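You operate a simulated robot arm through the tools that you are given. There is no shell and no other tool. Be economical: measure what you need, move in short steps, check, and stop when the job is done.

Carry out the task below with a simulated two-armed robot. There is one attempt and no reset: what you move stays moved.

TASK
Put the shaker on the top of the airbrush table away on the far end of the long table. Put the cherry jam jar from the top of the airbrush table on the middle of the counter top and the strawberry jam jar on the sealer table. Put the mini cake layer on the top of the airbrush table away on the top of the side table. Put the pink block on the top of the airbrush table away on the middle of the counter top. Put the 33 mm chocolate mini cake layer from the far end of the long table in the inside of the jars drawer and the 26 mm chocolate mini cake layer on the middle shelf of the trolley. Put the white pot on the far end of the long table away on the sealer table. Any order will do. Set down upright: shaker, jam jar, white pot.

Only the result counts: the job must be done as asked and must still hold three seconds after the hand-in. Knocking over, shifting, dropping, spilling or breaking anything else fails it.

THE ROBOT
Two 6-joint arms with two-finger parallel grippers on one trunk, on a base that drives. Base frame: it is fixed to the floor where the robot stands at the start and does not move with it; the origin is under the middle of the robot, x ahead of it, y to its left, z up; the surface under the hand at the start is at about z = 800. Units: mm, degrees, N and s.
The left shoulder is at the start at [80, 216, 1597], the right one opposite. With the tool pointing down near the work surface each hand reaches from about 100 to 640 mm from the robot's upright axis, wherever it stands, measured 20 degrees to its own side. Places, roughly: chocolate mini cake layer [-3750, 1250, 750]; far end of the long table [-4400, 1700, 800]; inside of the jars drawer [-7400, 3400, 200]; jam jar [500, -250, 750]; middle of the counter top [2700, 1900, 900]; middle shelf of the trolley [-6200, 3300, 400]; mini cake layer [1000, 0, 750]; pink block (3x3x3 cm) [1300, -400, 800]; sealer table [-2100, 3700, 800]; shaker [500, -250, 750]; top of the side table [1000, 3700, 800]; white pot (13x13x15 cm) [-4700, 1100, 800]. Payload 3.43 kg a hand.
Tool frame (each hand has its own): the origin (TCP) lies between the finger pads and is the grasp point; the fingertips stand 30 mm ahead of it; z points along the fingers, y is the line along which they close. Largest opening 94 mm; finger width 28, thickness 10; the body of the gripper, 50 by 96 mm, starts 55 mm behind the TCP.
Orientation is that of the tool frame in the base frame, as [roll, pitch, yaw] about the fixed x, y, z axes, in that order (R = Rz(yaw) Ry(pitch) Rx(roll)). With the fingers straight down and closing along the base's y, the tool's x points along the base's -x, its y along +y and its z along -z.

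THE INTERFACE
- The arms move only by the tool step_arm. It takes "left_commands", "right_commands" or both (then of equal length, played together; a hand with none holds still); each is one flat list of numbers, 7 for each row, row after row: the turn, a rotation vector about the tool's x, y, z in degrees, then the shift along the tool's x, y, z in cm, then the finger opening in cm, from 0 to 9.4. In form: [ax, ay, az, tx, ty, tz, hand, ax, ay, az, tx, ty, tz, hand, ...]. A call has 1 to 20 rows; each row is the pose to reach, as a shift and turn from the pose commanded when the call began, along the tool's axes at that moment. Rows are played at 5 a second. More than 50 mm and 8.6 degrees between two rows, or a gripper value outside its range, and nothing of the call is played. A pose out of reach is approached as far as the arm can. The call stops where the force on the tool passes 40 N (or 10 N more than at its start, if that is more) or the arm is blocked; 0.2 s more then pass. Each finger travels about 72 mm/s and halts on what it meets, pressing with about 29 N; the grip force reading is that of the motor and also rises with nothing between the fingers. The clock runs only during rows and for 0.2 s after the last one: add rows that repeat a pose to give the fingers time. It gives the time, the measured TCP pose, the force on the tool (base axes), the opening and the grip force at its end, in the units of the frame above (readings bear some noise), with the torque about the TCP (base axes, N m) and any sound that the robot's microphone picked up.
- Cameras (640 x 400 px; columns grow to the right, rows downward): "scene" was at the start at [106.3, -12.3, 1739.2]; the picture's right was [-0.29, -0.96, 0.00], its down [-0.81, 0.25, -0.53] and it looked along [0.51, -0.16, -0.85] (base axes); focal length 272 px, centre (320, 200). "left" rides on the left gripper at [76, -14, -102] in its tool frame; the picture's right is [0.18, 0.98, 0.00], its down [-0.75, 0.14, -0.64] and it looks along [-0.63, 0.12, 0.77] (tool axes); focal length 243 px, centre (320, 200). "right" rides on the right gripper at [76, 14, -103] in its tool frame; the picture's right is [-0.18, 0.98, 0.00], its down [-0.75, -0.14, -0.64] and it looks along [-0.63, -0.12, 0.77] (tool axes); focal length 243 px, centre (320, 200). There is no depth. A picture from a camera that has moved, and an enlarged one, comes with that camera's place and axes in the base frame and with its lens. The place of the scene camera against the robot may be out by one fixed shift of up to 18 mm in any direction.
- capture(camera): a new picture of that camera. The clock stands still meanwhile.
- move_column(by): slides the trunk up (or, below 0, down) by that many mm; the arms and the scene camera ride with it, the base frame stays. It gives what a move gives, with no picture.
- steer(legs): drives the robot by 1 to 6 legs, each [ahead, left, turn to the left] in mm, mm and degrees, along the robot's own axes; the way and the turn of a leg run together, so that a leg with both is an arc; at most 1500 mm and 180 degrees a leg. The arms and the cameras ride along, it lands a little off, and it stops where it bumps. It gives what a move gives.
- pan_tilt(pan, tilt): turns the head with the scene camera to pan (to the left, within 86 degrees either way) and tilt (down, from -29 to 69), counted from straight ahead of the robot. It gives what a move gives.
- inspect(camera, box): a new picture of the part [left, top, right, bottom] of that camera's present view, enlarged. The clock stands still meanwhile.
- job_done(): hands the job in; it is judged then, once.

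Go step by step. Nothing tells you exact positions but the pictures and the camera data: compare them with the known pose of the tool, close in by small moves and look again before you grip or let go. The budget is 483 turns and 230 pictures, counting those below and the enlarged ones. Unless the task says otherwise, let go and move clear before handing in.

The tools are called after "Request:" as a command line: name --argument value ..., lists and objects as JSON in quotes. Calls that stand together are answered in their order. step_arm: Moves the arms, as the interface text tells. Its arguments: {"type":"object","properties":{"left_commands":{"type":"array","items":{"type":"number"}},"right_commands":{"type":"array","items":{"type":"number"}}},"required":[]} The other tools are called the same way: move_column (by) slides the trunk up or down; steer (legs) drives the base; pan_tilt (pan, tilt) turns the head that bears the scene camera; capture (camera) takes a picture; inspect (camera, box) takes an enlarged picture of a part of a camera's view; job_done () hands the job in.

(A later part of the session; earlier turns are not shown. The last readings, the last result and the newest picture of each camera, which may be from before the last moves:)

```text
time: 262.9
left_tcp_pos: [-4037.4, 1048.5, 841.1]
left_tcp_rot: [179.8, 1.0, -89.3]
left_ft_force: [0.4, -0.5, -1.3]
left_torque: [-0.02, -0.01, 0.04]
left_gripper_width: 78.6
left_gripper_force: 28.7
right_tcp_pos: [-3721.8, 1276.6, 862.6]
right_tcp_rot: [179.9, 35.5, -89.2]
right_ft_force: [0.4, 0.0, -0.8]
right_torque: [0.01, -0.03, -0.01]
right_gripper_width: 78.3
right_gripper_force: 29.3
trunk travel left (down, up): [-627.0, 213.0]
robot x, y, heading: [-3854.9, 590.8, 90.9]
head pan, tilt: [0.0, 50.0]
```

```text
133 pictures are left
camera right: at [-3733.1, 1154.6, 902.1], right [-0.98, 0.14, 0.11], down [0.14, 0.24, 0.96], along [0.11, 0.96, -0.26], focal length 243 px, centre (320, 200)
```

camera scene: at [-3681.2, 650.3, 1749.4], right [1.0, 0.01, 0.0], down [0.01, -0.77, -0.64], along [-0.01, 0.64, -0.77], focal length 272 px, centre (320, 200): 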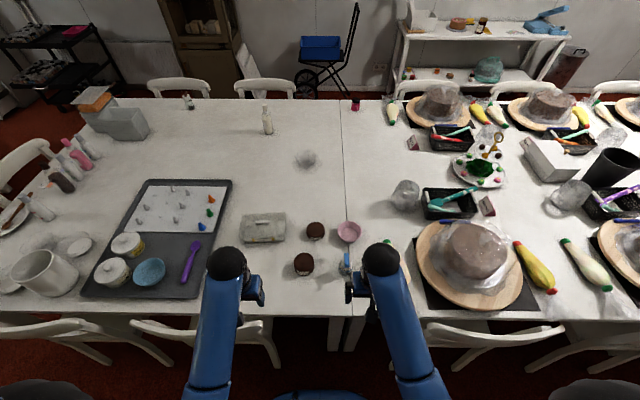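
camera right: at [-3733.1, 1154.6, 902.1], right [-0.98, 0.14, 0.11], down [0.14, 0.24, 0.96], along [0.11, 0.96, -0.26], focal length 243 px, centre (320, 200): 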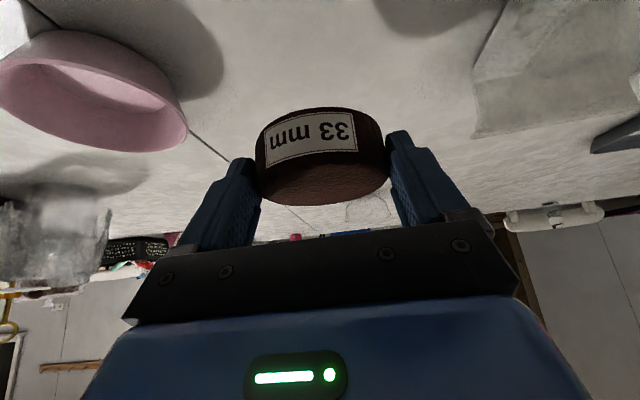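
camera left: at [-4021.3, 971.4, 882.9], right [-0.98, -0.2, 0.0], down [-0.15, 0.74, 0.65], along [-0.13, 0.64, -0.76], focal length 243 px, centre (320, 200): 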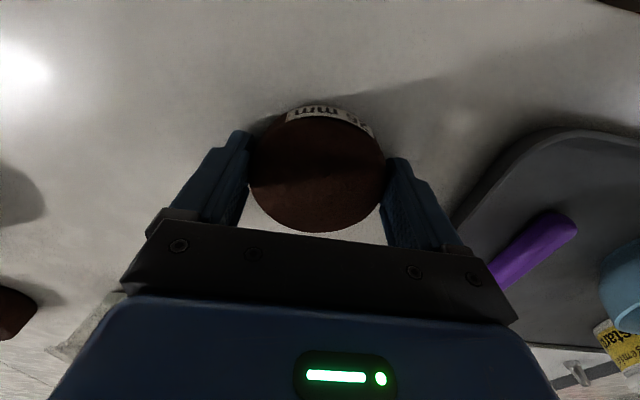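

Both layers held. Raising the trunk and pulling the right hand back, keeping its tilt.

Request:
move_column --by 200

Request:
step_arm --right_commands '[0, 0, 0, 1.5, 0, -1, 5, 0, 0, 0, 4, 0, -2.9, 5, 0, 0, 0, 7, 0, -5, 5, 0, 0, 0, 10, 0, -7.1, 5, 0, 0, 0, 13, 0, -9.3, 5, 0, 0, 0, 15.5, 0, -11.1, 5, 0, 0, 0, 17.1, 0, -12.2, 5]'

```text
time: 265.1
left_tcp_pos: [-4037.6, 1050.1, 1041.2]
left_tcp_rot: [179.8, 0.9, -89.2]
left_ft_force: [-1.0, -1.0, -0.6]
left_torque: [0.02, 0.02, 0.0]
left_gripper_width: 78.9
left_gripper_force: 29.3
right_tcp_pos: [-3721.0, 1275.5, 1062.8]
right_tcp_rot: [-180.0, 35.4, -89.3]
right_ft_force: [-0.2, 0.4, -0.3]
right_torque: [-0.03, -0.01, 0.0]
right_gripper_width: 78.3
right_gripper_force: 29.3
trunk travel left (down, up): [-827.0, 13.0]
robot x, y, heading: [-3852.1, 590.4, 91.0]
head pan, tilt: [0.0, 50.0]
```

```text
time: 266.7
left_tcp_pos: [-4037.9, 1047.8, 1041.8]
left_tcp_rot: [179.8, 1.0, -89.1]
left_ft_force: [-0.1, 0.2, -0.1]
left_torque: [0.0, 0.01, 0.0]
left_gripper_width: 78.8
left_gripper_force: 28.6
right_tcp_pos: [-3719.5, 1066.7, 1064.8]
right_tcp_rot: [-180.0, 35.5, -89.3]
right_ft_force: [0.5, 0.0, -0.2]
right_torque: [-0.01, 0.02, 0.01]
right_gripper_width: 78.5
right_gripper_force: 28.8
trunk travel left (down, up): [-827.0, 13.0]
robot x, y, heading: [-3850.2, 590.5, 91.0]
head pan, tilt: [0.0, 50.0]
```

Driving west again along the south side, then north through the gap.

Request:
steer --legs '[[-60, 0, 0], [0, 350, 0], [0, 350, 0], [0, 350, 0], [0, 350, 0], [0, 350, 0]]'

Request:
steer --legs '[[0, 200, -0.8], [350, 0, 0], [350, 0, 0], [350, 0, 0], [350, 0, 0], [350, 0, 0]]'

```text
time: 276.9
left_tcp_pos: [-5775.4, 965.5, 1042.0]
left_tcp_rot: [179.7, 1.0, -89.2]
left_ft_force: [-0.4, 0.6, 0.2]
left_torque: [-0.02, 0.01, 0.0]
left_gripper_width: 78.5
left_gripper_force: 28.7
right_tcp_pos: [-5456.1, 984.4, 1064.3]
right_tcp_rot: [179.8, 35.5, -89.4]
right_ft_force: [0.2, 0.2, -0.4]
right_torque: [0.01, -0.01, 0.01]
right_gripper_width: 78.4
right_gripper_force: 29.3
trunk travel left (down, up): [-827.0, 13.0]
robot x, y, heading: [-5590.4, 504.7, 91.2]
head pan, tilt: [0.0, 50.0]
```

```text
time: 287.9
left_tcp_pos: [-5950.0, 2716.7, 1042.5]
left_tcp_rot: [179.7, 1.1, -91.5]
left_ft_force: [-0.6, -0.5, -0.2]
left_torque: [0.02, 0.01, -0.02]
left_gripper_width: 78.5
left_gripper_force: 29.5
right_tcp_pos: [-5631.7, 2723.6, 1065.1]
right_tcp_rot: [-179.9, 35.6, -91.5]
right_ft_force: [1.2, -0.2, -0.7]
right_torque: [0.01, 0.02, 0.04]
right_gripper_width: 78.5
right_gripper_force: 29.4
trunk travel left (down, up): [-827.0, 13.0]
robot x, y, heading: [-5780.9, 2255.3, 88.9]
head pan, tilt: [0.0, 50.0]
```

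Request:
pan_tilt --pan 35 --tilt 35

Request:
capture --camera "scene"

Request:
pan_tilt --pan 70 --tilt 25

Request:
capture --camera "scene"

```text
time: 288.9
left_tcp_pos: [-5950.5, 2719.3, 1040.4]
left_tcp_rot: [179.8, 0.9, -91.5]
left_ft_force: [-0.3, 0.5, -1.5]
left_torque: [0.0, -0.01, -0.02]
left_gripper_width: 78.8
left_gripper_force: 29.3
right_tcp_pos: [-5630.0, 2727.3, 1063.4]
right_tcp_rot: [179.9, 35.4, -91.5]
right_ft_force: [-1.1, 0.1, -0.7]
right_torque: [0.01, 0.01, 0.0]
right_gripper_width: 78.4
right_gripper_force: 28.5
trunk travel left (down, up): [-827.0, 13.0]
robot x, y, heading: [-5783.3, 2255.7, 88.9]
head pan, tilt: [35.0, 35.0]
```

```text
132 pictures are left
camera scene: at [-5819.8, 2367.0, 1771.0], right [0.83, 0.56, 0.0], down [0.32, -0.48, -0.82], along [-0.45, 0.68, -0.57], focal length 272 px, centre (320, 200)
```

scene: 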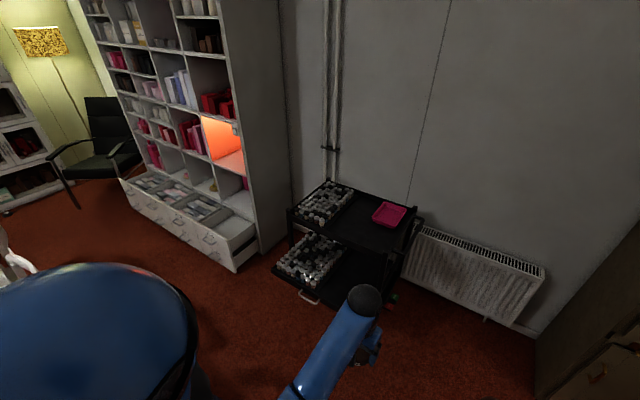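

```text
time: 289.9
left_tcp_pos: [-5950.9, 2719.2, 1041.6]
left_tcp_rot: [179.8, 1.1, -91.4]
left_ft_force: [0.4, -0.5, 0.3]
left_torque: [-0.02, 0.01, -0.01]
left_gripper_width: 78.6
left_gripper_force: 29.0
right_tcp_pos: [-5631.0, 2725.6, 1064.5]
right_tcp_rot: [-180.0, 35.3, -91.5]
right_ft_force: [0.1, -0.3, -1.0]
right_torque: [-0.01, -0.01, 0.02]
right_gripper_width: 78.5
right_gripper_force: 29.0
trunk travel left (down, up): [-827.0, 13.0]
robot x, y, heading: [-5781.0, 2253.3, 88.9]
head pan, tilt: [70.0, 25.0]
```

```text
131 pictures are left
camera scene: at [-5856.9, 2325.7, 1786.8], right [0.36, 0.93, 0.0], down [0.39, -0.15, -0.91], along [-0.84, 0.33, -0.42], focal length 272 px, centre (320, 200)
```

scene: 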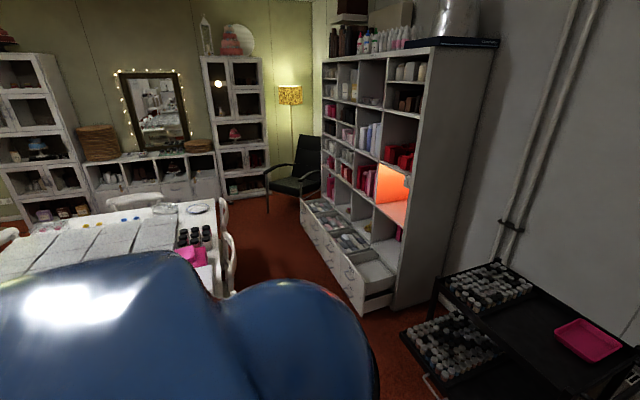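

The trolley and the open drawers are ahead left. Driving nearer for a proper look.

Request:
steer --legs '[[250, 0, 0], [220, 0, 0], [0, 250, 0]]'

Request:
pan_tilt --pan 25 --tilt 50

Request:
capture --camera "scene"

Request:
inspect --camera "scene" --box '[200, 100, 440, 260]'

```text
time: 294.5
left_tcp_pos: [-6181.4, 3212.1, 1041.8]
left_tcp_rot: [179.7, 0.9, -92.3]
left_ft_force: [0.7, 0.0, -0.3]
left_torque: [0.02, 0.02, 0.03]
left_gripper_width: 78.4
left_gripper_force: 29.1
right_tcp_pos: [-5862.1, 3213.1, 1063.2]
right_tcp_rot: [179.8, 35.3, -92.6]
right_ft_force: [0.3, -0.4, -0.7]
right_torque: [-0.02, 0.04, 0.0]
right_gripper_width: 78.5
right_gripper_force: 29.2
trunk travel left (down, up): [-827.0, 13.0]
robot x, y, heading: [-6025.0, 2747.5, 87.7]
head pan, tilt: [70.0, 25.0]
```

```text
time: 295.6
left_tcp_pos: [-6185.4, 3211.5, 1040.7]
left_tcp_rot: [179.8, 1.1, -92.3]
left_ft_force: [0.5, 0.0, -0.7]
left_torque: [-0.02, -0.03, 0.01]
left_gripper_width: 78.4
left_gripper_force: 29.0
right_tcp_pos: [-5866.2, 3214.5, 1064.0]
right_tcp_rot: [-179.9, 35.4, -92.4]
right_ft_force: [-0.7, 0.4, 0.1]
right_torque: [-0.02, 0.0, -0.02]
right_gripper_width: 78.4
right_gripper_force: 29.0
trunk travel left (down, up): [-827.0, 13.0]
robot x, y, heading: [-6028.6, 2745.3, 87.7]
head pan, tilt: [25.0, 50.0]
```

```text
130 pictures are left
camera scene: at [-6043.0, 2854.1, 1749.4], right [0.92, 0.39, 0.0], down [0.3, -0.71, -0.64], along [-0.25, 0.59, -0.77], focal length 272 px, centre (320, 200)
```

scene: 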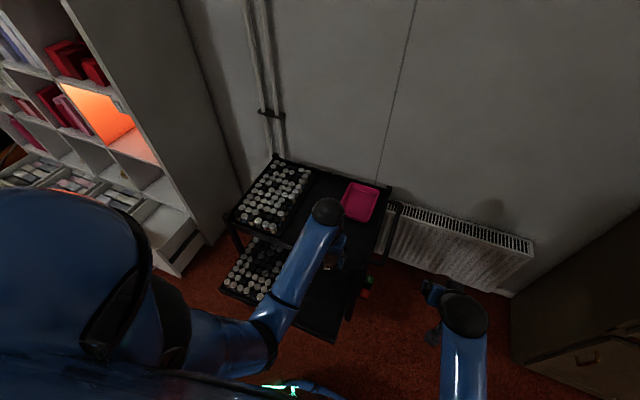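

```text
2.50 times, centred on (320, 180) of scene
camera zoom: at [-6043.0, 2854.1, 1749.4], right [0.92, 0.39, 0.0], down [0.3, -0.71, -0.64], along [-0.25, 0.59, -0.77], focal length 681 px, centre (320, 250)
```

zoom: 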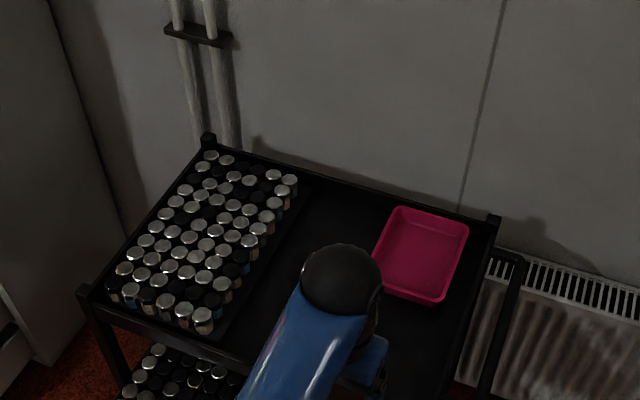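

The trolley's middle shelf is pulled out in front, with free space near (-6200, 3240). Checking with the left wrist camera.

Request:
capture --camera "left"

```text
128 pictures are left
camera left: at [-6172.7, 3134.4, 1141.3], right [-0.99, -0.14, 0.0], down [-0.11, 0.75, 0.66], along [-0.09, 0.65, -0.76], focal length 243 px, centre (320, 200)
```

left: 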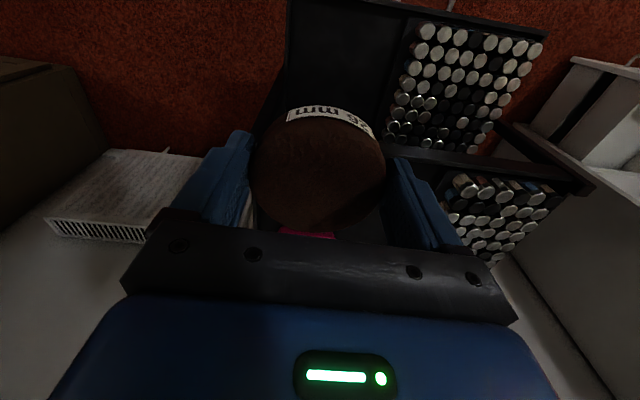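

Free zone confirmed around (-6235, 3240). Aligning the left hand and lowering the trunk 450 mm.

Request:
step_arm --left_commands '[0, 0, 0, -1, 1.5, 0, 5, 0, 0, 0, -2, 3, 0, 5, 0, 0, 0, -2.3, 4.5, 0, 5]'

Request:
move_column --by -450

Request:
capture --camera "left"

Request:
capture --camera "right"

```text
time: 296.4
left_tcp_pos: [-6228.2, 3238.3, 1041.4]
left_tcp_rot: [179.8, 0.9, -92.3]
left_ft_force: [-0.3, 0.8, -0.4]
left_torque: [-0.01, 0.03, -0.02]
left_gripper_width: 78.5
left_gripper_force: 29.1
right_tcp_pos: [-5864.7, 3214.5, 1064.3]
right_tcp_rot: [-180.0, 35.4, -92.5]
right_ft_force: [-0.2, -0.2, -0.2]
right_torque: [0.01, -0.01, 0.0]
right_gripper_width: 78.4
right_gripper_force: 29.0
trunk travel left (down, up): [-827.0, 13.0]
robot x, y, heading: [-6025.6, 2742.8, 88.0]
head pan, tilt: [25.0, 50.0]
```

```text
refused: -450 is not a number from -400 to 400
```

```text
127 pictures are left
camera left: at [-6216.5, 3159.4, 1142.4], right [-0.99, -0.14, 0.0], down [-0.11, 0.75, 0.66], along [-0.09, 0.65, -0.76], focal length 243 px, centre (320, 200)
```

left: 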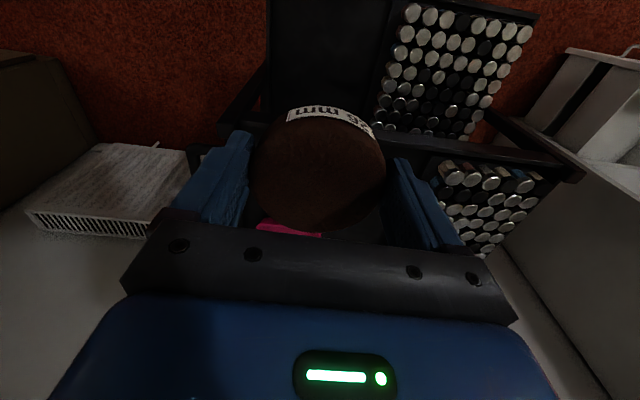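

```text
126 pictures are left
camera right: at [-5883.4, 3093.5, 1103.1], right [-0.98, 0.19, 0.11], down [0.15, 0.24, 0.96], along [0.16, 0.95, -0.26], focal length 243 px, centre (320, 200)
```

right: 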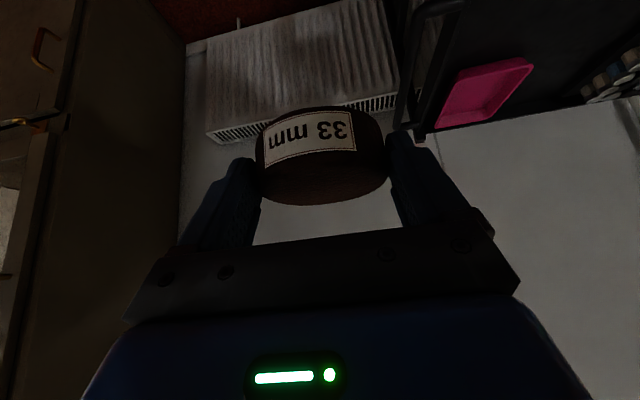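

Request:
step_arm --left_commands '[0, 0, 0, 0.8, 0, 0, 5, 0, 0, 0, 1.5, 0, 0, 5]'

Request:
move_column --by -380

Request:
capture --camera "left"

Request:
capture --camera "scene"

```text
time: 297.0
left_tcp_pos: [-6227.4, 3222.3, 1041.6]
left_tcp_rot: [179.8, 1.0, -92.3]
left_ft_force: [0.3, 0.6, -0.4]
left_torque: [0.03, -0.04, 0.01]
left_gripper_width: 78.3
left_gripper_force: 28.6
right_tcp_pos: [-5865.8, 3213.3, 1064.0]
right_tcp_rot: [179.9, 35.4, -92.4]
right_ft_force: [0.8, 0.3, -0.2]
right_torque: [-0.04, 0.01, 0.0]
right_gripper_width: 78.8
right_gripper_force: 28.5
trunk travel left (down, up): [-827.0, 13.0]
robot x, y, heading: [-6026.0, 2746.5, 88.0]
head pan, tilt: [25.0, 50.0]
```

```text
time: 300.7
left_tcp_pos: [-6228.2, 3222.7, 663.2]
left_tcp_rot: [179.7, 1.0, -92.2]
left_ft_force: [-0.1, 0.1, -0.8]
left_torque: [-0.01, -0.03, 0.0]
left_gripper_width: 78.5
left_gripper_force: 28.8
right_tcp_pos: [-5865.6, 3213.0, 684.3]
right_tcp_rot: [-180.0, 35.4, -92.4]
right_ft_force: [0.8, 0.4, -0.9]
right_torque: [0.02, 0.01, 0.02]
right_gripper_width: 78.6
right_gripper_force: 28.5
trunk travel left (down, up): [-447.0, 393.0]
robot x, y, heading: [-6023.2, 2745.7, 88.1]
head pan, tilt: [25.0, 50.0]
```

```text
125 pictures are left
camera left: at [-6216.5, 3145.3, 761.8], right [-0.99, -0.14, 0.0], down [-0.11, 0.75, 0.66], along [-0.09, 0.65, -0.76], focal length 243 px, centre (320, 200)
```

left: 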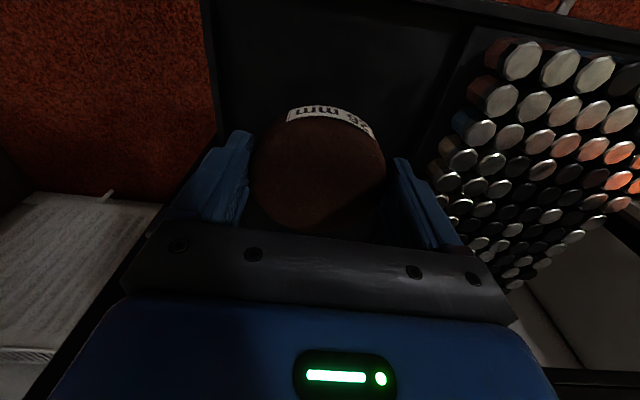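

```text
124 pictures are left
camera scene: at [-6042.8, 2853.9, 1369.4], right [0.92, 0.39, 0.0], down [0.3, -0.71, -0.64], along [-0.25, 0.59, -0.77], focal length 272 px, centre (320, 200)
```

scene: 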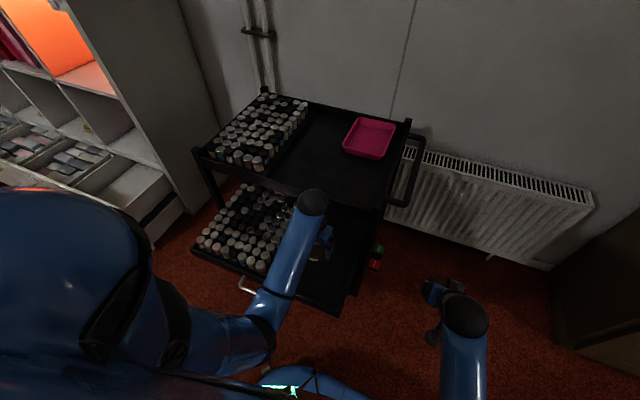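

Lowering 150 mm more with the trunk, then fine steps by arm.

Request:
move_column --by -160

Request:
capture --camera "left"

Request:
step_arm --left_commands '[0, 0, 0, 0, 0, 0.7, 5, 0, 0, 0, 0, 0, 1.4, 5, 0, 0, 0, 0, 0, 2, 5, 0, 0, 0, 0, 0, 2, 5]'

```text
time: 302.5
left_tcp_pos: [-6228.5, 3223.5, 500.6]
left_tcp_rot: [179.8, 1.0, -92.3]
left_ft_force: [-0.6, -1.0, -0.6]
left_torque: [0.02, -0.01, -0.02]
left_gripper_width: 78.5
left_gripper_force: 29.2
right_tcp_pos: [-5866.2, 3213.3, 523.9]
right_tcp_rot: [180.0, 35.3, -92.4]
right_ft_force: [-0.7, 0.1, -0.7]
right_torque: [-0.03, 0.0, 0.0]
right_gripper_width: 78.3
right_gripper_force: 29.1
trunk travel left (down, up): [-287.0, 553.0]
robot x, y, heading: [-6021.1, 2745.0, 87.5]
head pan, tilt: [25.0, 50.0]
```

```text
123 pictures are left
camera left: at [-6216.5, 3145.2, 601.8], right [-0.99, -0.14, 0.0], down [-0.11, 0.75, 0.66], along [-0.09, 0.65, -0.76], focal length 243 px, centre (320, 200)
```

left: 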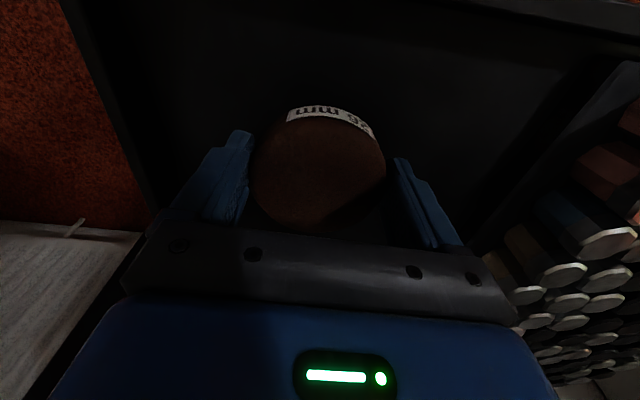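

```text
time: 303.5
left_tcp_pos: [-6229.0, 3222.6, 481.7]
left_tcp_rot: [179.8, 1.1, -92.4]
left_ft_force: [0.0, 0.4, 0.0]
left_torque: [0.0, 0.02, 0.03]
left_gripper_width: 78.8
left_gripper_force: 29.0
right_tcp_pos: [-5865.2, 3214.2, 523.7]
right_tcp_rot: [-180.0, 35.4, -92.4]
right_ft_force: [-0.1, -0.6, 0.4]
right_torque: [-0.02, 0.02, 0.02]
right_gripper_width: 78.4
right_gripper_force: 29.0
trunk travel left (down, up): [-287.0, 553.0]
robot x, y, heading: [-6020.6, 2741.3, 87.5]
head pan, tilt: [25.0, 50.0]
```

Request:
step_arm --left_commands '[0, 0, 0, 0, 0, 0.5, 5, 0, 0, 0, 0, 0, 1, 5, 0, 0, 0, 0, 0, 1.4, 5, 0, 0, 0, 0, 0, 1.4, 5]'

```text
time: 304.5
left_tcp_pos: [-6228.9, 3226.7, 474.5]
left_tcp_rot: [179.7, 1.9, -92.2]
left_ft_force: [-0.2, -1.6, 20.7]
left_torque: [-0.31, -0.1, -0.01]
left_gripper_width: 78.6
left_gripper_force: 29.2
right_tcp_pos: [-5865.5, 3214.0, 523.5]
right_tcp_rot: [-180.0, 35.5, -92.3]
right_ft_force: [-0.3, -0.2, -2.0]
right_torque: [-0.03, 0.03, 0.0]
right_gripper_width: 78.5
right_gripper_force: 28.8
trunk travel left (down, up): [-287.0, 553.0]
robot x, y, heading: [-6025.8, 2746.8, 87.7]
head pan, tilt: [25.0, 50.0]
stopped in row 4 (left hand): the force on the tool passed its limit at 42 N (the readings are from after the stop); the commanded pose is now the measured one
```

Contact with the shelf. Relieving, opening and rising.

Request:
step_arm --left_commands '[0, 0, 0, 0, 0, -0.3, 5, 0, 0, 0, 0, 0, -0.3, 8, 0, 0, 0, 0, 0, -0.3, 8.8, 0, 0, 0, 0, 0, -0.3, 9.4, 0, 0, 0, 0, 0, -0.3, 9.4, 0, 0, 0, 0, 0, -2, 9.4, 0, 0, 0, 0, 0, -5, 9.4]'

Request:
capture --camera "left"

```text
time: 306.1
left_tcp_pos: [-6227.6, 3225.4, 507.5]
left_tcp_rot: [179.8, 1.6, -92.2]
left_ft_force: [0.3, 0.1, 0.8]
left_torque: [0.0, 0.04, -0.03]
left_gripper_width: 94.1
left_gripper_force: 0.0
left hand out of reach, approached as far as the arm can: row 7
right_tcp_pos: [-5865.0, 3213.6, 524.1]
right_tcp_rot: [179.9, 35.4, -92.4]
right_ft_force: [0.1, -0.2, -1.1]
right_torque: [0.0, 0.0, 0.03]
right_gripper_width: 78.4
right_gripper_force: 29.1
trunk travel left (down, up): [-287.0, 553.0]
robot x, y, heading: [-6022.4, 2743.6, 87.6]
head pan, tilt: [25.0, 50.0]
```

```text
122 pictures are left
camera left: at [-6215.3, 3146.5, 606.2], right [-0.99, -0.15, 0.0], down [-0.11, 0.74, 0.66], along [-0.1, 0.66, -0.75], focal length 243 px, centre (320, 200)
```

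left: 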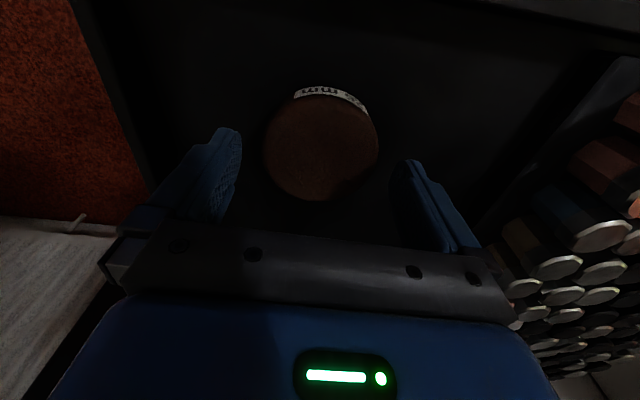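

The 26 mm layer lies on the middle shelf. Raising the trunk and moving to the drawers.

Request:
move_column --by 400

Request:
move_column --by 140

Request:
steer --legs '[[-120, 0, 0], [0, 330, 0], [0, 330, 0]]'

Request:
pan_tilt --pan 35 --tilt 45

Request:
capture --camera "scene"

```text
time: 310.0
left_tcp_pos: [-6228.1, 3225.7, 906.8]
left_tcp_rot: [179.9, 1.6, -92.2]
left_ft_force: [-0.4, -0.2, -0.3]
left_torque: [0.0, -0.01, 0.02]
left_gripper_width: 94.1
left_gripper_force: 0.0
right_tcp_pos: [-5865.2, 3213.4, 924.0]
right_tcp_rot: [-180.0, 35.4, -92.4]
right_ft_force: [-0.1, -0.8, 0.0]
right_torque: [0.01, 0.01, -0.04]
right_gripper_width: 78.5
right_gripper_force: 29.0
trunk travel left (down, up): [-687.0, 153.0]
robot x, y, heading: [-6026.3, 2746.8, 87.7]
head pan, tilt: [25.0, 50.0]
```

```text
time: 311.6
left_tcp_pos: [-6227.8, 3226.9, 1047.4]
left_tcp_rot: [179.8, 1.6, -92.2]
left_ft_force: [0.1, 0.3, -0.5]
left_torque: [-0.02, -0.02, 0.0]
left_gripper_width: 94.2
left_gripper_force: 0.1
right_tcp_pos: [-5865.0, 3212.9, 1063.5]
right_tcp_rot: [180.0, 35.4, -92.4]
right_ft_force: [0.1, -0.1, -0.7]
right_torque: [0.0, 0.03, 0.01]
right_gripper_width: 78.2
right_gripper_force: 29.2
trunk travel left (down, up): [-827.0, 13.0]
robot x, y, heading: [-6022.0, 2746.0, 87.5]
head pan, tilt: [25.0, 50.0]
```

```text
time: 316.4
left_tcp_pos: [-6891.4, 3124.0, 1048.0]
left_tcp_rot: [179.7, 1.7, -91.8]
left_ft_force: [0.9, 0.1, -0.4]
left_torque: [0.01, 0.01, -0.01]
left_gripper_width: 94.2
left_gripper_force: 0.1
right_tcp_pos: [-6529.0, 3115.0, 1063.7]
right_tcp_rot: [179.9, 35.4, -92.1]
right_ft_force: [-0.1, 0.7, -1.1]
right_torque: [0.03, 0.02, 0.0]
right_gripper_width: 78.3
right_gripper_force: 28.8
trunk travel left (down, up): [-827.0, 13.0]
robot x, y, heading: [-6686.9, 2642.3, 88.0]
head pan, tilt: [25.0, 50.0]
```

```text
time: 317.1
left_tcp_pos: [-6893.4, 3122.6, 1047.5]
left_tcp_rot: [179.8, 1.7, -92.0]
left_ft_force: [0.4, 0.1, -0.1]
left_torque: [0.01, 0.01, -0.02]
left_gripper_width: 93.9
left_gripper_force: 0.2
right_tcp_pos: [-6529.3, 3114.5, 1062.8]
right_tcp_rot: [-180.0, 35.4, -92.0]
right_ft_force: [-0.4, 0.9, -1.3]
right_torque: [0.0, -0.02, -0.02]
right_gripper_width: 78.3
right_gripper_force: 29.2
trunk travel left (down, up): [-827.0, 13.0]
robot x, y, heading: [-6688.3, 2644.6, 88.0]
head pan, tilt: [35.0, 45.0]
```

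```text
121 pictures are left
camera scene: at [-6719.0, 2751.2, 1756.3], right [0.84, 0.55, 0.0], down [0.39, -0.59, -0.71], along [-0.39, 0.59, -0.71], focal length 272 px, centre (320, 200)
```

scene: 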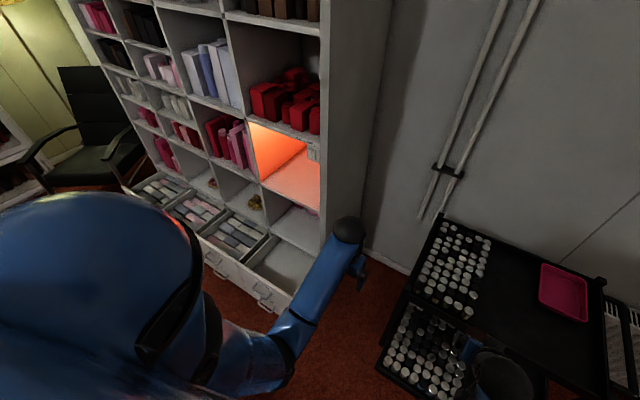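

Request:
inspect --camera "scene" --box '[120, 140, 360, 320]'

Request:
capture --camera "left"

```text
2.22 times, centred on (240, 230) of scene
camera zoom: at [-6719.0, 2751.2, 1756.3], right [0.84, 0.55, 0.0], down [0.39, -0.59, -0.71], along [-0.39, 0.59, -0.71], focal length 605 px, centre (498, 133)
```

zoom: 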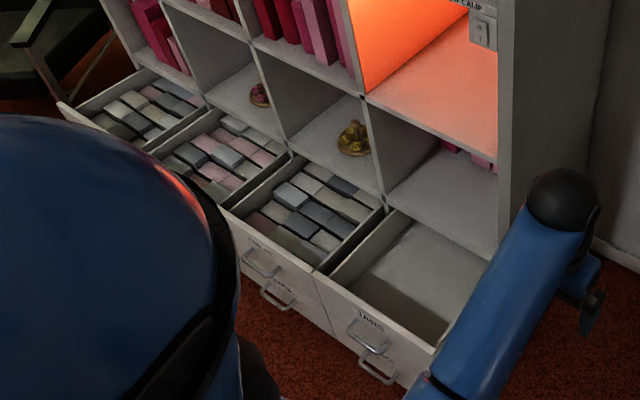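

```text
119 pictures are left
camera left: at [-6879.7, 3045.5, 1146.3], right [-0.99, -0.15, 0.0], down [-0.11, 0.74, 0.66], along [-0.1, 0.66, -0.75], focal length 243 px, centre (320, 200)
```

left: 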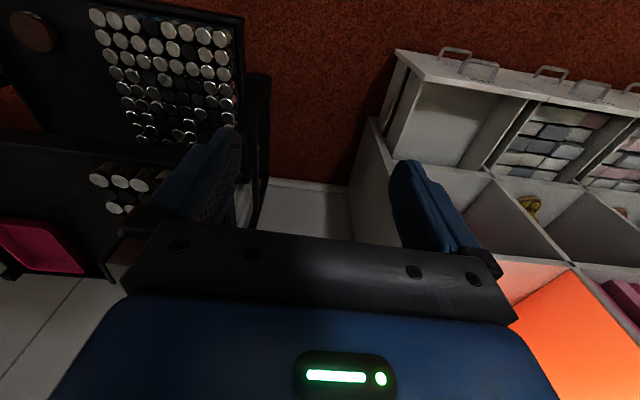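

The rightmost open drawer is labelled JARS and empty. I'll pull the left hand back, put the right tool vertical, and position in front of that drawer.

Request:
step_arm --left_commands '[0, 0, 0, 4, 0, 0, 6, 0, 0, 0, 8, 0, 0, 4, 0, 0, 0, 12, 0, 0, 2, 0, 0, 0, 16, 0, 0, 0, 0, 0, 0, 20, 0, 0, 0, 0, 0, 0, 24, 0, 0, 0, 0, 0, 0, 24, 0, 0, 0]' --right_commands '[0, 5, 0, 0, 0, 0, 5, 0, 10, 0, 0, 0, 0, 5, 0, 15, 0, 0, 0, 0, 5, 0, 20, 0, 0, 0, 0, 5, 0, 25, 0, 0, 0, 0, 5, 0, 30, 0, 0, 0, 0, 5, 0, 35, 0, 0, 0, 0, 5]'

Request:
steer --legs '[[0, 260, 0], [0, 260, 0], [130, 0, 2]]'

Request:
capture --camera "right"

Request:
pan_tilt --pan 0 --tilt 55

Request:
capture --camera "scene"

```text
time: 318.8
left_tcp_pos: [-6901.2, 2884.7, 1042.6]
left_tcp_rot: [179.8, 1.7, -91.9]
left_ft_force: [0.2, 0.7, 0.0]
left_torque: [0.01, 0.02, 0.02]
left_gripper_width: 0.0
left_gripper_force: 29.0
left hand out of reach, approached as far as the arm can: row 1, 2, 3
right_tcp_pos: [-6531.0, 3121.1, 1044.8]
right_tcp_rot: [180.0, 0.3, -92.1]
right_ft_force: [-0.4, -0.4, -1.5]
right_torque: [0.0, 0.02, 0.04]
right_gripper_width: 78.3
right_gripper_force: 28.7
right hand out of reach, approached as far as the arm can: row 7
trunk travel left (down, up): [-827.0, 13.0]
robot x, y, heading: [-6684.1, 2643.7, 88.5]
head pan, tilt: [35.0, 45.0]
```

```text
time: 323.0
left_tcp_pos: [-7436.3, 3017.0, 1043.1]
left_tcp_rot: [179.8, 1.9, -89.9]
left_ft_force: [0.6, 0.9, 0.2]
left_torque: [0.02, -0.03, 0.01]
left_gripper_width: 0.1
left_gripper_force: 28.9
right_tcp_pos: [-7074.3, 3266.0, 1048.5]
right_tcp_rot: [-179.9, 0.7, -89.9]
right_ft_force: [-0.5, -0.6, 0.0]
right_torque: [0.02, -0.01, -0.01]
right_gripper_width: 78.5
right_gripper_force: 28.6
trunk travel left (down, up): [-827.0, 13.0]
robot x, y, heading: [-7212.4, 2788.3, 90.3]
head pan, tilt: [35.0, 45.0]
```

```text
118 pictures are left
camera right: at [-7088.5, 3188.8, 1148.5], right [-0.98, 0.18, 0.0], down [0.14, 0.74, 0.65], along [0.12, 0.64, -0.76], focal length 243 px, centre (320, 200)
```

right: 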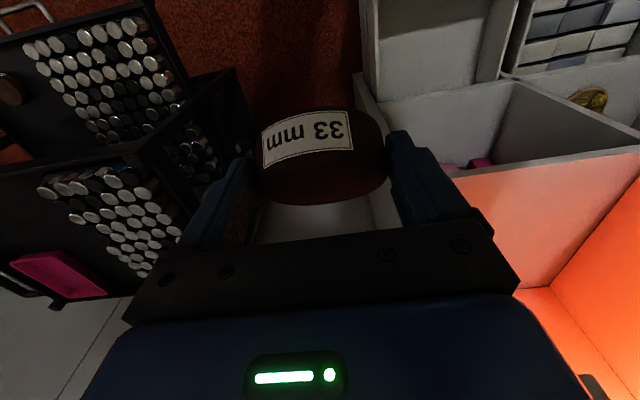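

```text
time: 324.0
left_tcp_pos: [-7436.5, 3022.1, 1041.3]
left_tcp_rot: [179.8, 1.6, -89.8]
left_ft_force: [0.1, -0.1, 0.6]
left_torque: [-0.01, 0.02, -0.01]
left_gripper_width: 0.1
left_gripper_force: 29.2
right_tcp_pos: [-7075.0, 3270.9, 1043.9]
right_tcp_rot: [179.9, 0.5, -90.0]
right_ft_force: [-0.3, -1.0, -1.0]
right_torque: [-0.01, 0.0, 0.01]
right_gripper_width: 78.3
right_gripper_force: 29.2
trunk travel left (down, up): [-827.0, 13.0]
robot x, y, heading: [-7211.7, 2785.2, 90.2]
head pan, tilt: [0.0, 55.0]
```

```text
117 pictures are left
camera scene: at [-7203.1, 2902.3, 1742.7], right [1.0, 0.01, 0.0], down [0.0, -0.82, -0.57], along [0.0, 0.57, -0.82], focal length 272 px, centre (320, 200)
```

scene: 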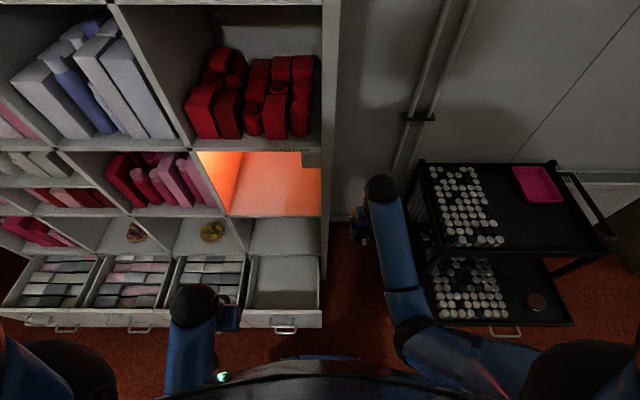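

The JARS drawer spans roughly x -7590…-7203, y 3230…3500. Strafing so the right hand is above its middle.

Request:
steer --legs '[[0, 315, 0], [75, 0, 0]]'

Request:
capture --camera "right"

```text
time: 326.8
left_tcp_pos: [-7757.9, 3085.0, 1044.0]
left_tcp_rot: [179.6, 2.1, -90.2]
left_ft_force: [-0.7, -0.3, -0.1]
left_torque: [0.04, 0.01, 0.01]
left_gripper_width: 0.0
left_gripper_force: 29.6
right_tcp_pos: [-7395.1, 3334.0, 1049.8]
right_tcp_rot: [179.9, 1.1, -90.2]
right_ft_force: [0.7, -1.8, -0.5]
right_torque: [0.06, -0.02, -0.01]
right_gripper_width: 78.2
right_gripper_force: 29.1
trunk travel left (down, up): [-827.0, 13.0]
robot x, y, heading: [-7533.6, 2866.6, 90.0]
head pan, tilt: [0.0, 55.0]
```

```text
116 pictures are left
camera right: at [-7408.7, 3255.1, 1150.5], right [-0.98, 0.19, 0.0], down [0.14, 0.74, 0.66], along [0.12, 0.64, -0.75], focal length 243 px, centre (320, 200)
```

right: 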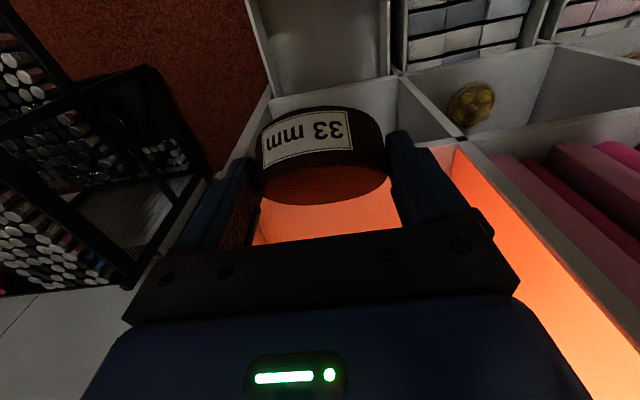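

Over the drawer. Lowering the trunk in stages.

Request:
move_column --by -400

Request:
capture --camera "right"

```text
time: 330.6
left_tcp_pos: [-7760.1, 3095.0, 642.3]
left_tcp_rot: [179.8, 1.6, -90.0]
left_ft_force: [-0.2, -0.1, 0.0]
left_torque: [-0.01, 0.02, -0.02]
left_gripper_width: 0.0
left_gripper_force: 29.3
right_tcp_pos: [-7397.3, 3341.5, 645.5]
right_tcp_rot: [179.9, 0.6, -90.2]
right_ft_force: [0.1, -0.1, -0.7]
right_torque: [-0.03, 0.01, 0.02]
right_gripper_width: 78.3
right_gripper_force: 28.8
trunk travel left (down, up): [-427.0, 413.0]
robot x, y, heading: [-7535.5, 2864.8, 89.8]
head pan, tilt: [0.0, 55.0]
```

```text
115 pictures are left
camera right: at [-7409.9, 3265.1, 746.7], right [-0.98, 0.19, 0.0], down [0.14, 0.75, 0.65], along [0.12, 0.64, -0.76], focal length 243 px, centre (320, 200)
```

right: 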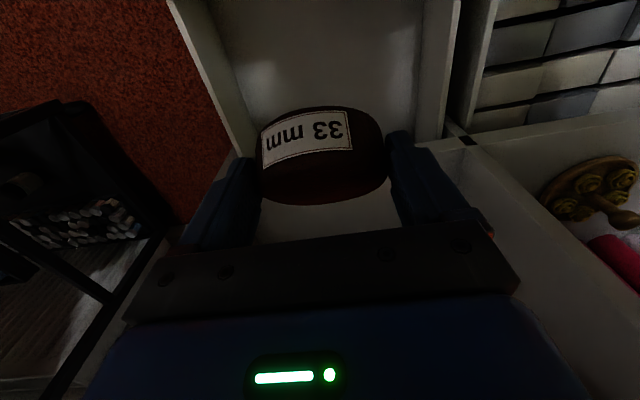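

Request:
move_column --by -250

Request:
capture --camera "right"

```text
time: 333.2
left_tcp_pos: [-7758.7, 3094.3, 392.5]
left_tcp_rot: [179.9, 1.6, -90.0]
left_ft_force: [-0.4, 0.6, 1.2]
left_torque: [0.0, -0.03, 0.01]
left_gripper_width: 0.1
left_gripper_force: 28.7
right_tcp_pos: [-7396.4, 3342.2, 394.2]
right_tcp_rot: [-180.0, 0.6, -90.2]
right_ft_force: [0.8, -0.3, -0.4]
right_torque: [0.0, -0.01, -0.01]
right_gripper_width: 78.3
right_gripper_force: 29.4
trunk travel left (down, up): [-177.0, 663.0]
robot x, y, heading: [-7534.2, 2863.4, 90.1]
head pan, tilt: [0.0, 55.0]
```

```text
114 pictures are left
camera right: at [-7409.9, 3265.1, 496.7], right [-0.98, 0.19, 0.0], down [0.14, 0.75, 0.65], along [0.12, 0.64, -0.76], focal length 243 px, centre (320, 200)
```

right: 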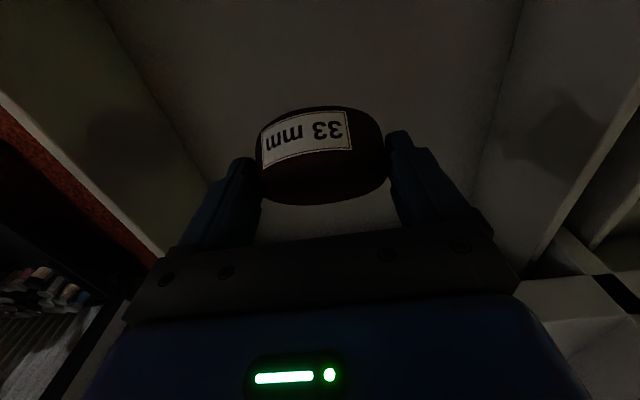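

Request:
move_column --by -80

Request:
step_arm --right_commands '[0, 0, 0, 0, 0, 0.5, 5, 0, 0, 0, 0, 0, 1, 5, 0, 0, 0, 0, 0, 1.5, 5, 0, 0, 0, 0, 0, 1.5, 5]'

Request:
capture --camera "right"

```text
time: 334.4
left_tcp_pos: [-7760.0, 3093.0, 313.2]
left_tcp_rot: [179.8, 1.5, -90.1]
left_ft_force: [0.2, -0.2, -0.3]
left_torque: [0.0, -0.03, -0.02]
left_gripper_width: 0.0
left_gripper_force: 28.7
right_tcp_pos: [-7395.9, 3340.9, 315.8]
right_tcp_rot: [-180.0, 0.5, -90.2]
right_ft_force: [-0.5, -0.6, 0.1]
right_torque: [-0.01, 0.0, -0.02]
right_gripper_width: 77.9
right_gripper_force: 29.1
trunk travel left (down, up): [-97.0, 743.0]
robot x, y, heading: [-7536.1, 2860.7, 89.9]
head pan, tilt: [0.0, 55.0]
```

```text
time: 335.4
left_tcp_pos: [-7758.6, 3094.1, 312.5]
left_tcp_rot: [179.8, 1.7, -90.1]
left_ft_force: [0.5, -0.3, 0.5]
left_torque: [0.02, 0.0, 0.04]
left_gripper_width: 0.1
left_gripper_force: 29.7
right_tcp_pos: [-7397.4, 3341.7, 302.4]
right_tcp_rot: [-180.0, 0.8, -90.2]
right_ft_force: [1.9, 0.5, 12.7]
right_torque: [0.4, -0.09, -0.08]
right_gripper_width: 77.8
right_gripper_force: 29.2
trunk travel left (down, up): [-97.0, 743.0]
robot x, y, heading: [-7536.7, 2862.1, 90.4]
head pan, tilt: [0.0, 55.0]
```

```text
113 pictures are left
camera right: at [-7410.4, 3264.5, 403.6], right [-0.98, 0.19, 0.0], down [0.14, 0.74, 0.65], along [0.12, 0.64, -0.76], focal length 243 px, centre (320, 200)
```

right: 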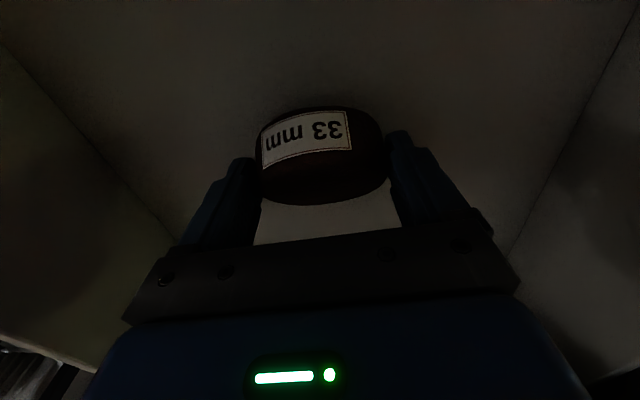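

Touching with the low edge. Pressing gently so the layer pivots flat.

Request:
step_arm --right_commands '[0, 0, 0, 0, 0, 0.4, 5, 0, 0, 0, 0, 0, 0.8, 5, 0, 0, 0, 0, 0, 1.2, 5, 0, 0, 0, 0, 0, 1.2, 5]'

Request:
capture --camera "right"

```text
time: 336.4
left_tcp_pos: [-7759.1, 3094.1, 313.7]
left_tcp_rot: [179.8, 1.6, -90.1]
left_ft_force: [0.5, -0.8, 0.3]
left_torque: [-0.04, 0.0, 0.04]
left_gripper_width: 0.0
left_gripper_force: 28.9
right_tcp_pos: [-7396.6, 3342.5, 289.4]
right_tcp_rot: [-180.0, 0.8, -90.2]
right_ft_force: [5.5, -0.9, 24.0]
right_torque: [0.73, -0.23, -0.15]
right_gripper_width: 78.3
right_gripper_force: 29.3
trunk travel left (down, up): [-97.0, 743.0]
robot x, y, heading: [-7537.5, 2862.8, 89.9]
head pan, tilt: [0.0, 55.0]
```

```text
112 pictures are left
camera right: at [-7410.1, 3265.2, 390.9], right [-0.98, 0.19, 0.0], down [0.14, 0.75, 0.65], along [0.12, 0.64, -0.76], focal length 243 px, centre (320, 200)
```

right: 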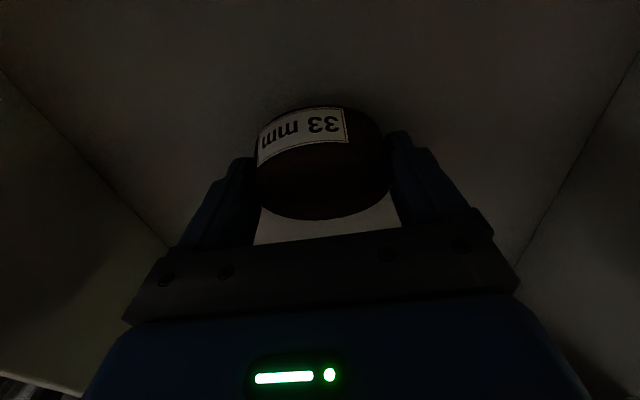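

Request:
step_arm --right_commands '[0, 0, 0, 0, 0, 0.3, 5, 0, 0, 0, 0, 0, 0.6, 5, 0, 0, 0, 0, 0, 0.6, 5]'

Request:
step_arm --right_commands '[0, 0, 0, 0, 0, -0.3, 5, 0, 0, 0, 0, 0, -0.3, 8, 0, 0, 0, 0, 0, -0.3, 9, 0, 0, 0, 0, 0, -0.3, 9.4, 0, 0, 0, 0, 0, -0.3, 9.4, 0, 0, 0, 0, 0, -2, 9.4, 0, 0, 0, 0, 0, -4, 9.4]'

Request:
capture --camera "right"

```text
time: 337.2
left_tcp_pos: [-7758.6, 3092.7, 313.2]
left_tcp_rot: [179.8, 1.8, -90.0]
left_ft_force: [0.8, -0.6, -0.4]
left_torque: [0.01, 0.0, 0.03]
left_gripper_width: 0.1
left_gripper_force: 28.9
right_tcp_pos: [-7396.2, 3342.7, 284.3]
right_tcp_rot: [179.9, 0.8, -90.2]
right_ft_force: [1.9, -0.4, 22.6]
right_torque: [0.79, -0.05, -0.04]
right_gripper_width: 78.4
right_gripper_force: 29.1
trunk travel left (down, up): [-97.0, 743.0]
robot x, y, heading: [-7537.2, 2865.4, 90.1]
head pan, tilt: [0.0, 55.0]
```

```text
time: 338.8
left_tcp_pos: [-7758.3, 3093.9, 313.4]
left_tcp_rot: [179.8, 1.5, -90.1]
left_ft_force: [0.8, -1.1, -1.0]
left_torque: [0.02, -0.01, -0.01]
left_gripper_width: 0.1
left_gripper_force: 29.2
right_tcp_pos: [-7396.4, 3345.5, 316.5]
right_tcp_rot: [180.0, 0.6, -90.1]
right_ft_force: [0.2, -0.2, 0.7]
right_torque: [0.01, 0.01, 0.02]
right_gripper_width: 94.3
right_gripper_force: 0.0
right hand out of reach, approached as far as the arm can: row 7
trunk travel left (down, up): [-97.0, 743.0]
robot x, y, heading: [-7537.2, 2862.3, 90.2]
head pan, tilt: [0.0, 55.0]
```

```text
111 pictures are left
camera right: at [-7410.4, 3267.1, 418.2], right [-0.98, 0.19, 0.0], down [0.14, 0.74, 0.65], along [0.12, 0.64, -0.76], focal length 243 px, centre (320, 200)
```

right: 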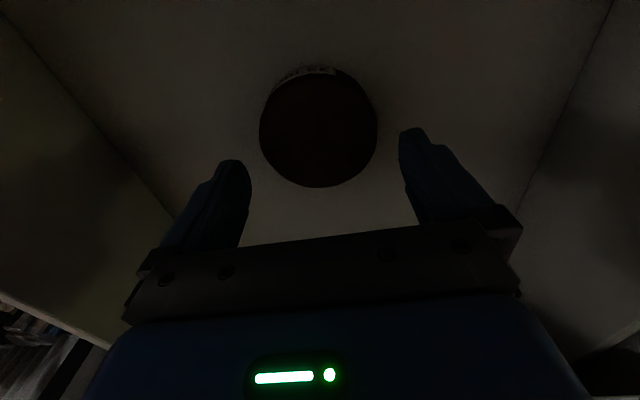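

The 33 mm layer lies flat in the JARS drawer. Raising the trunk and returning to the south side for the pot, keeping heading north.

Request:
move_column --by 400

Request:
move_column --by 330

Request:
steer --legs '[[-140, 0, 0], [0, -350, 0], [0, -350, 0], [0, -350, 0], [0, -350, 0], [0, -330, 0]]'

```text
time: 342.6
left_tcp_pos: [-7758.7, 3093.3, 712.3]
left_tcp_rot: [179.9, 1.6, -90.1]
left_ft_force: [0.0, -0.3, -0.2]
left_torque: [0.03, 0.03, -0.05]
left_gripper_width: 0.3
left_gripper_force: 29.0
right_tcp_pos: [-7396.8, 3343.8, 716.4]
right_tcp_rot: [180.0, 0.7, -90.2]
right_ft_force: [0.3, -0.1, -0.2]
right_torque: [0.02, -0.03, 0.02]
right_gripper_width: 94.1
right_gripper_force: 0.1
trunk travel left (down, up): [-497.0, 343.0]
robot x, y, heading: [-7537.9, 2863.5, 90.1]
head pan, tilt: [0.0, 55.0]
```

```text
time: 345.9
left_tcp_pos: [-7759.5, 3093.6, 1041.7]
left_tcp_rot: [179.9, 1.6, -90.1]
left_ft_force: [0.6, -0.4, -0.5]
left_torque: [0.02, -0.01, 0.0]
left_gripper_width: 0.0
left_gripper_force: 29.1
right_tcp_pos: [-7397.0, 3344.1, 1046.1]
right_tcp_rot: [180.0, 0.7, -90.3]
right_ft_force: [-1.2, -0.6, 0.2]
right_torque: [-0.02, 0.06, 0.03]
right_gripper_width: 94.0
right_gripper_force: 0.0
trunk travel left (down, up): [-827.0, 13.0]
robot x, y, heading: [-7536.8, 2868.0, 90.1]
head pan, tilt: [0.0, 55.0]
```

```text
time: 356.5
left_tcp_pos: [-6014.2, 2947.6, 1042.5]
left_tcp_rot: [179.9, 1.6, -90.2]
left_ft_force: [-0.2, 0.1, -0.2]
left_torque: [-0.01, 0.0, 0.01]
left_gripper_width: 0.1
left_gripper_force: 29.6
right_tcp_pos: [-5652.4, 3196.1, 1048.1]
right_tcp_rot: [-179.8, 0.9, -90.3]
right_ft_force: [-0.4, -0.3, -0.3]
right_torque: [0.0, -0.02, -0.02]
right_gripper_width: 94.0
right_gripper_force: 0.1
trunk travel left (down, up): [-827.0, 13.0]
robot x, y, heading: [-5787.1, 2718.0, 89.8]
head pan, tilt: [0.0, 55.0]
```

Request:
steer --legs '[[-350, 0, 0], [-350, 0, 0], [-350, 0, 0], [-350, 0, 0], [-350, 0, 0], [-350, 0, 0]]'

Request:
steer --legs '[[-100, 0, 0], [0, -320, 0], [0, -320, 0], [0, -320, 0], [0, -280, 0]]'

Request:
capture --camera "scene"

Request:
capture --camera "right"

```text
time: 368.2
left_tcp_pos: [-6016.8, 840.6, 1042.8]
left_tcp_rot: [179.7, 1.4, -90.0]
left_ft_force: [0.7, 0.2, 0.4]
left_torque: [-0.01, -0.03, -0.01]
left_gripper_width: 0.2
left_gripper_force: 29.1
right_tcp_pos: [-5655.5, 1091.6, 1045.5]
right_tcp_rot: [179.8, 0.6, -90.1]
right_ft_force: [0.6, -0.2, -0.8]
right_torque: [-0.02, -0.02, 0.02]
right_gripper_width: 93.9
right_gripper_force: 0.1
trunk travel left (down, up): [-827.0, 13.0]
robot x, y, heading: [-5796.8, 604.8, 90.2]
head pan, tilt: [0.0, 55.0]
```

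```text
time: 376.1
left_tcp_pos: [-4769.1, 740.1, 1041.3]
left_tcp_rot: [180.0, 1.6, -90.4]
left_ft_force: [-0.5, 0.0, 0.5]
left_torque: [-0.02, -0.03, -0.01]
left_gripper_width: 0.0
left_gripper_force: 29.2
right_tcp_pos: [-4406.3, 988.9, 1047.6]
right_tcp_rot: [-179.9, 0.8, -90.4]
right_ft_force: [-0.7, -0.2, -0.4]
right_torque: [0.03, -0.02, -0.05]
right_gripper_width: 93.9
right_gripper_force: 0.1
trunk travel left (down, up): [-827.0, 13.0]
robot x, y, heading: [-4546.0, 505.9, 89.8]
head pan, tilt: [0.0, 55.0]
```

```text
110 pictures are left
camera scene: at [-4539.8, 617.7, 1742.8], right [1.0, 0.0, 0.0], down [0.0, -0.82, -0.57], along [0.0, 0.57, -0.82], focal length 272 px, centre (320, 200)
```

scene: 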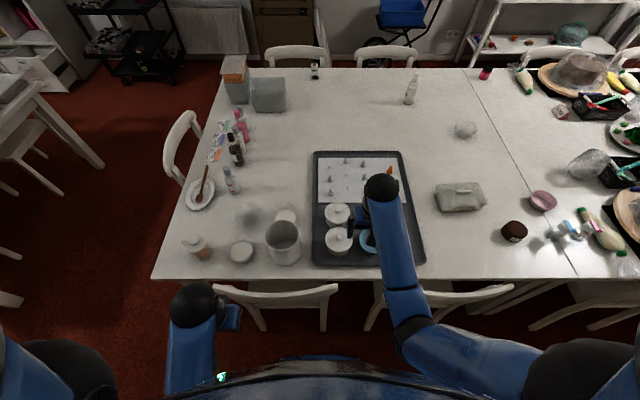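

```text
109 pictures are left
camera right: at [-4420.8, 911.2, 1148.6], right [-0.98, 0.19, 0.0], down [0.15, 0.74, 0.65], along [0.12, 0.64, -0.76], focal length 243 px, centre (320, 200)
```

right: 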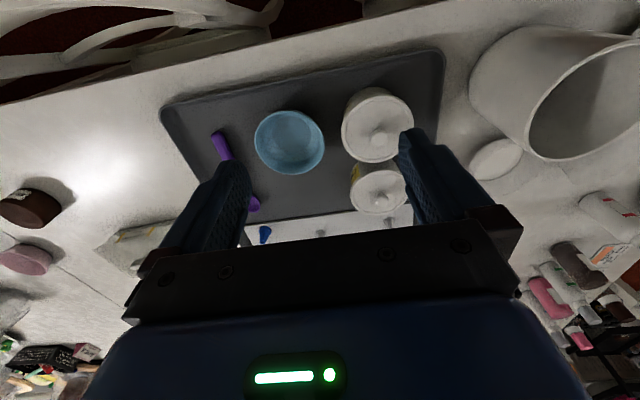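

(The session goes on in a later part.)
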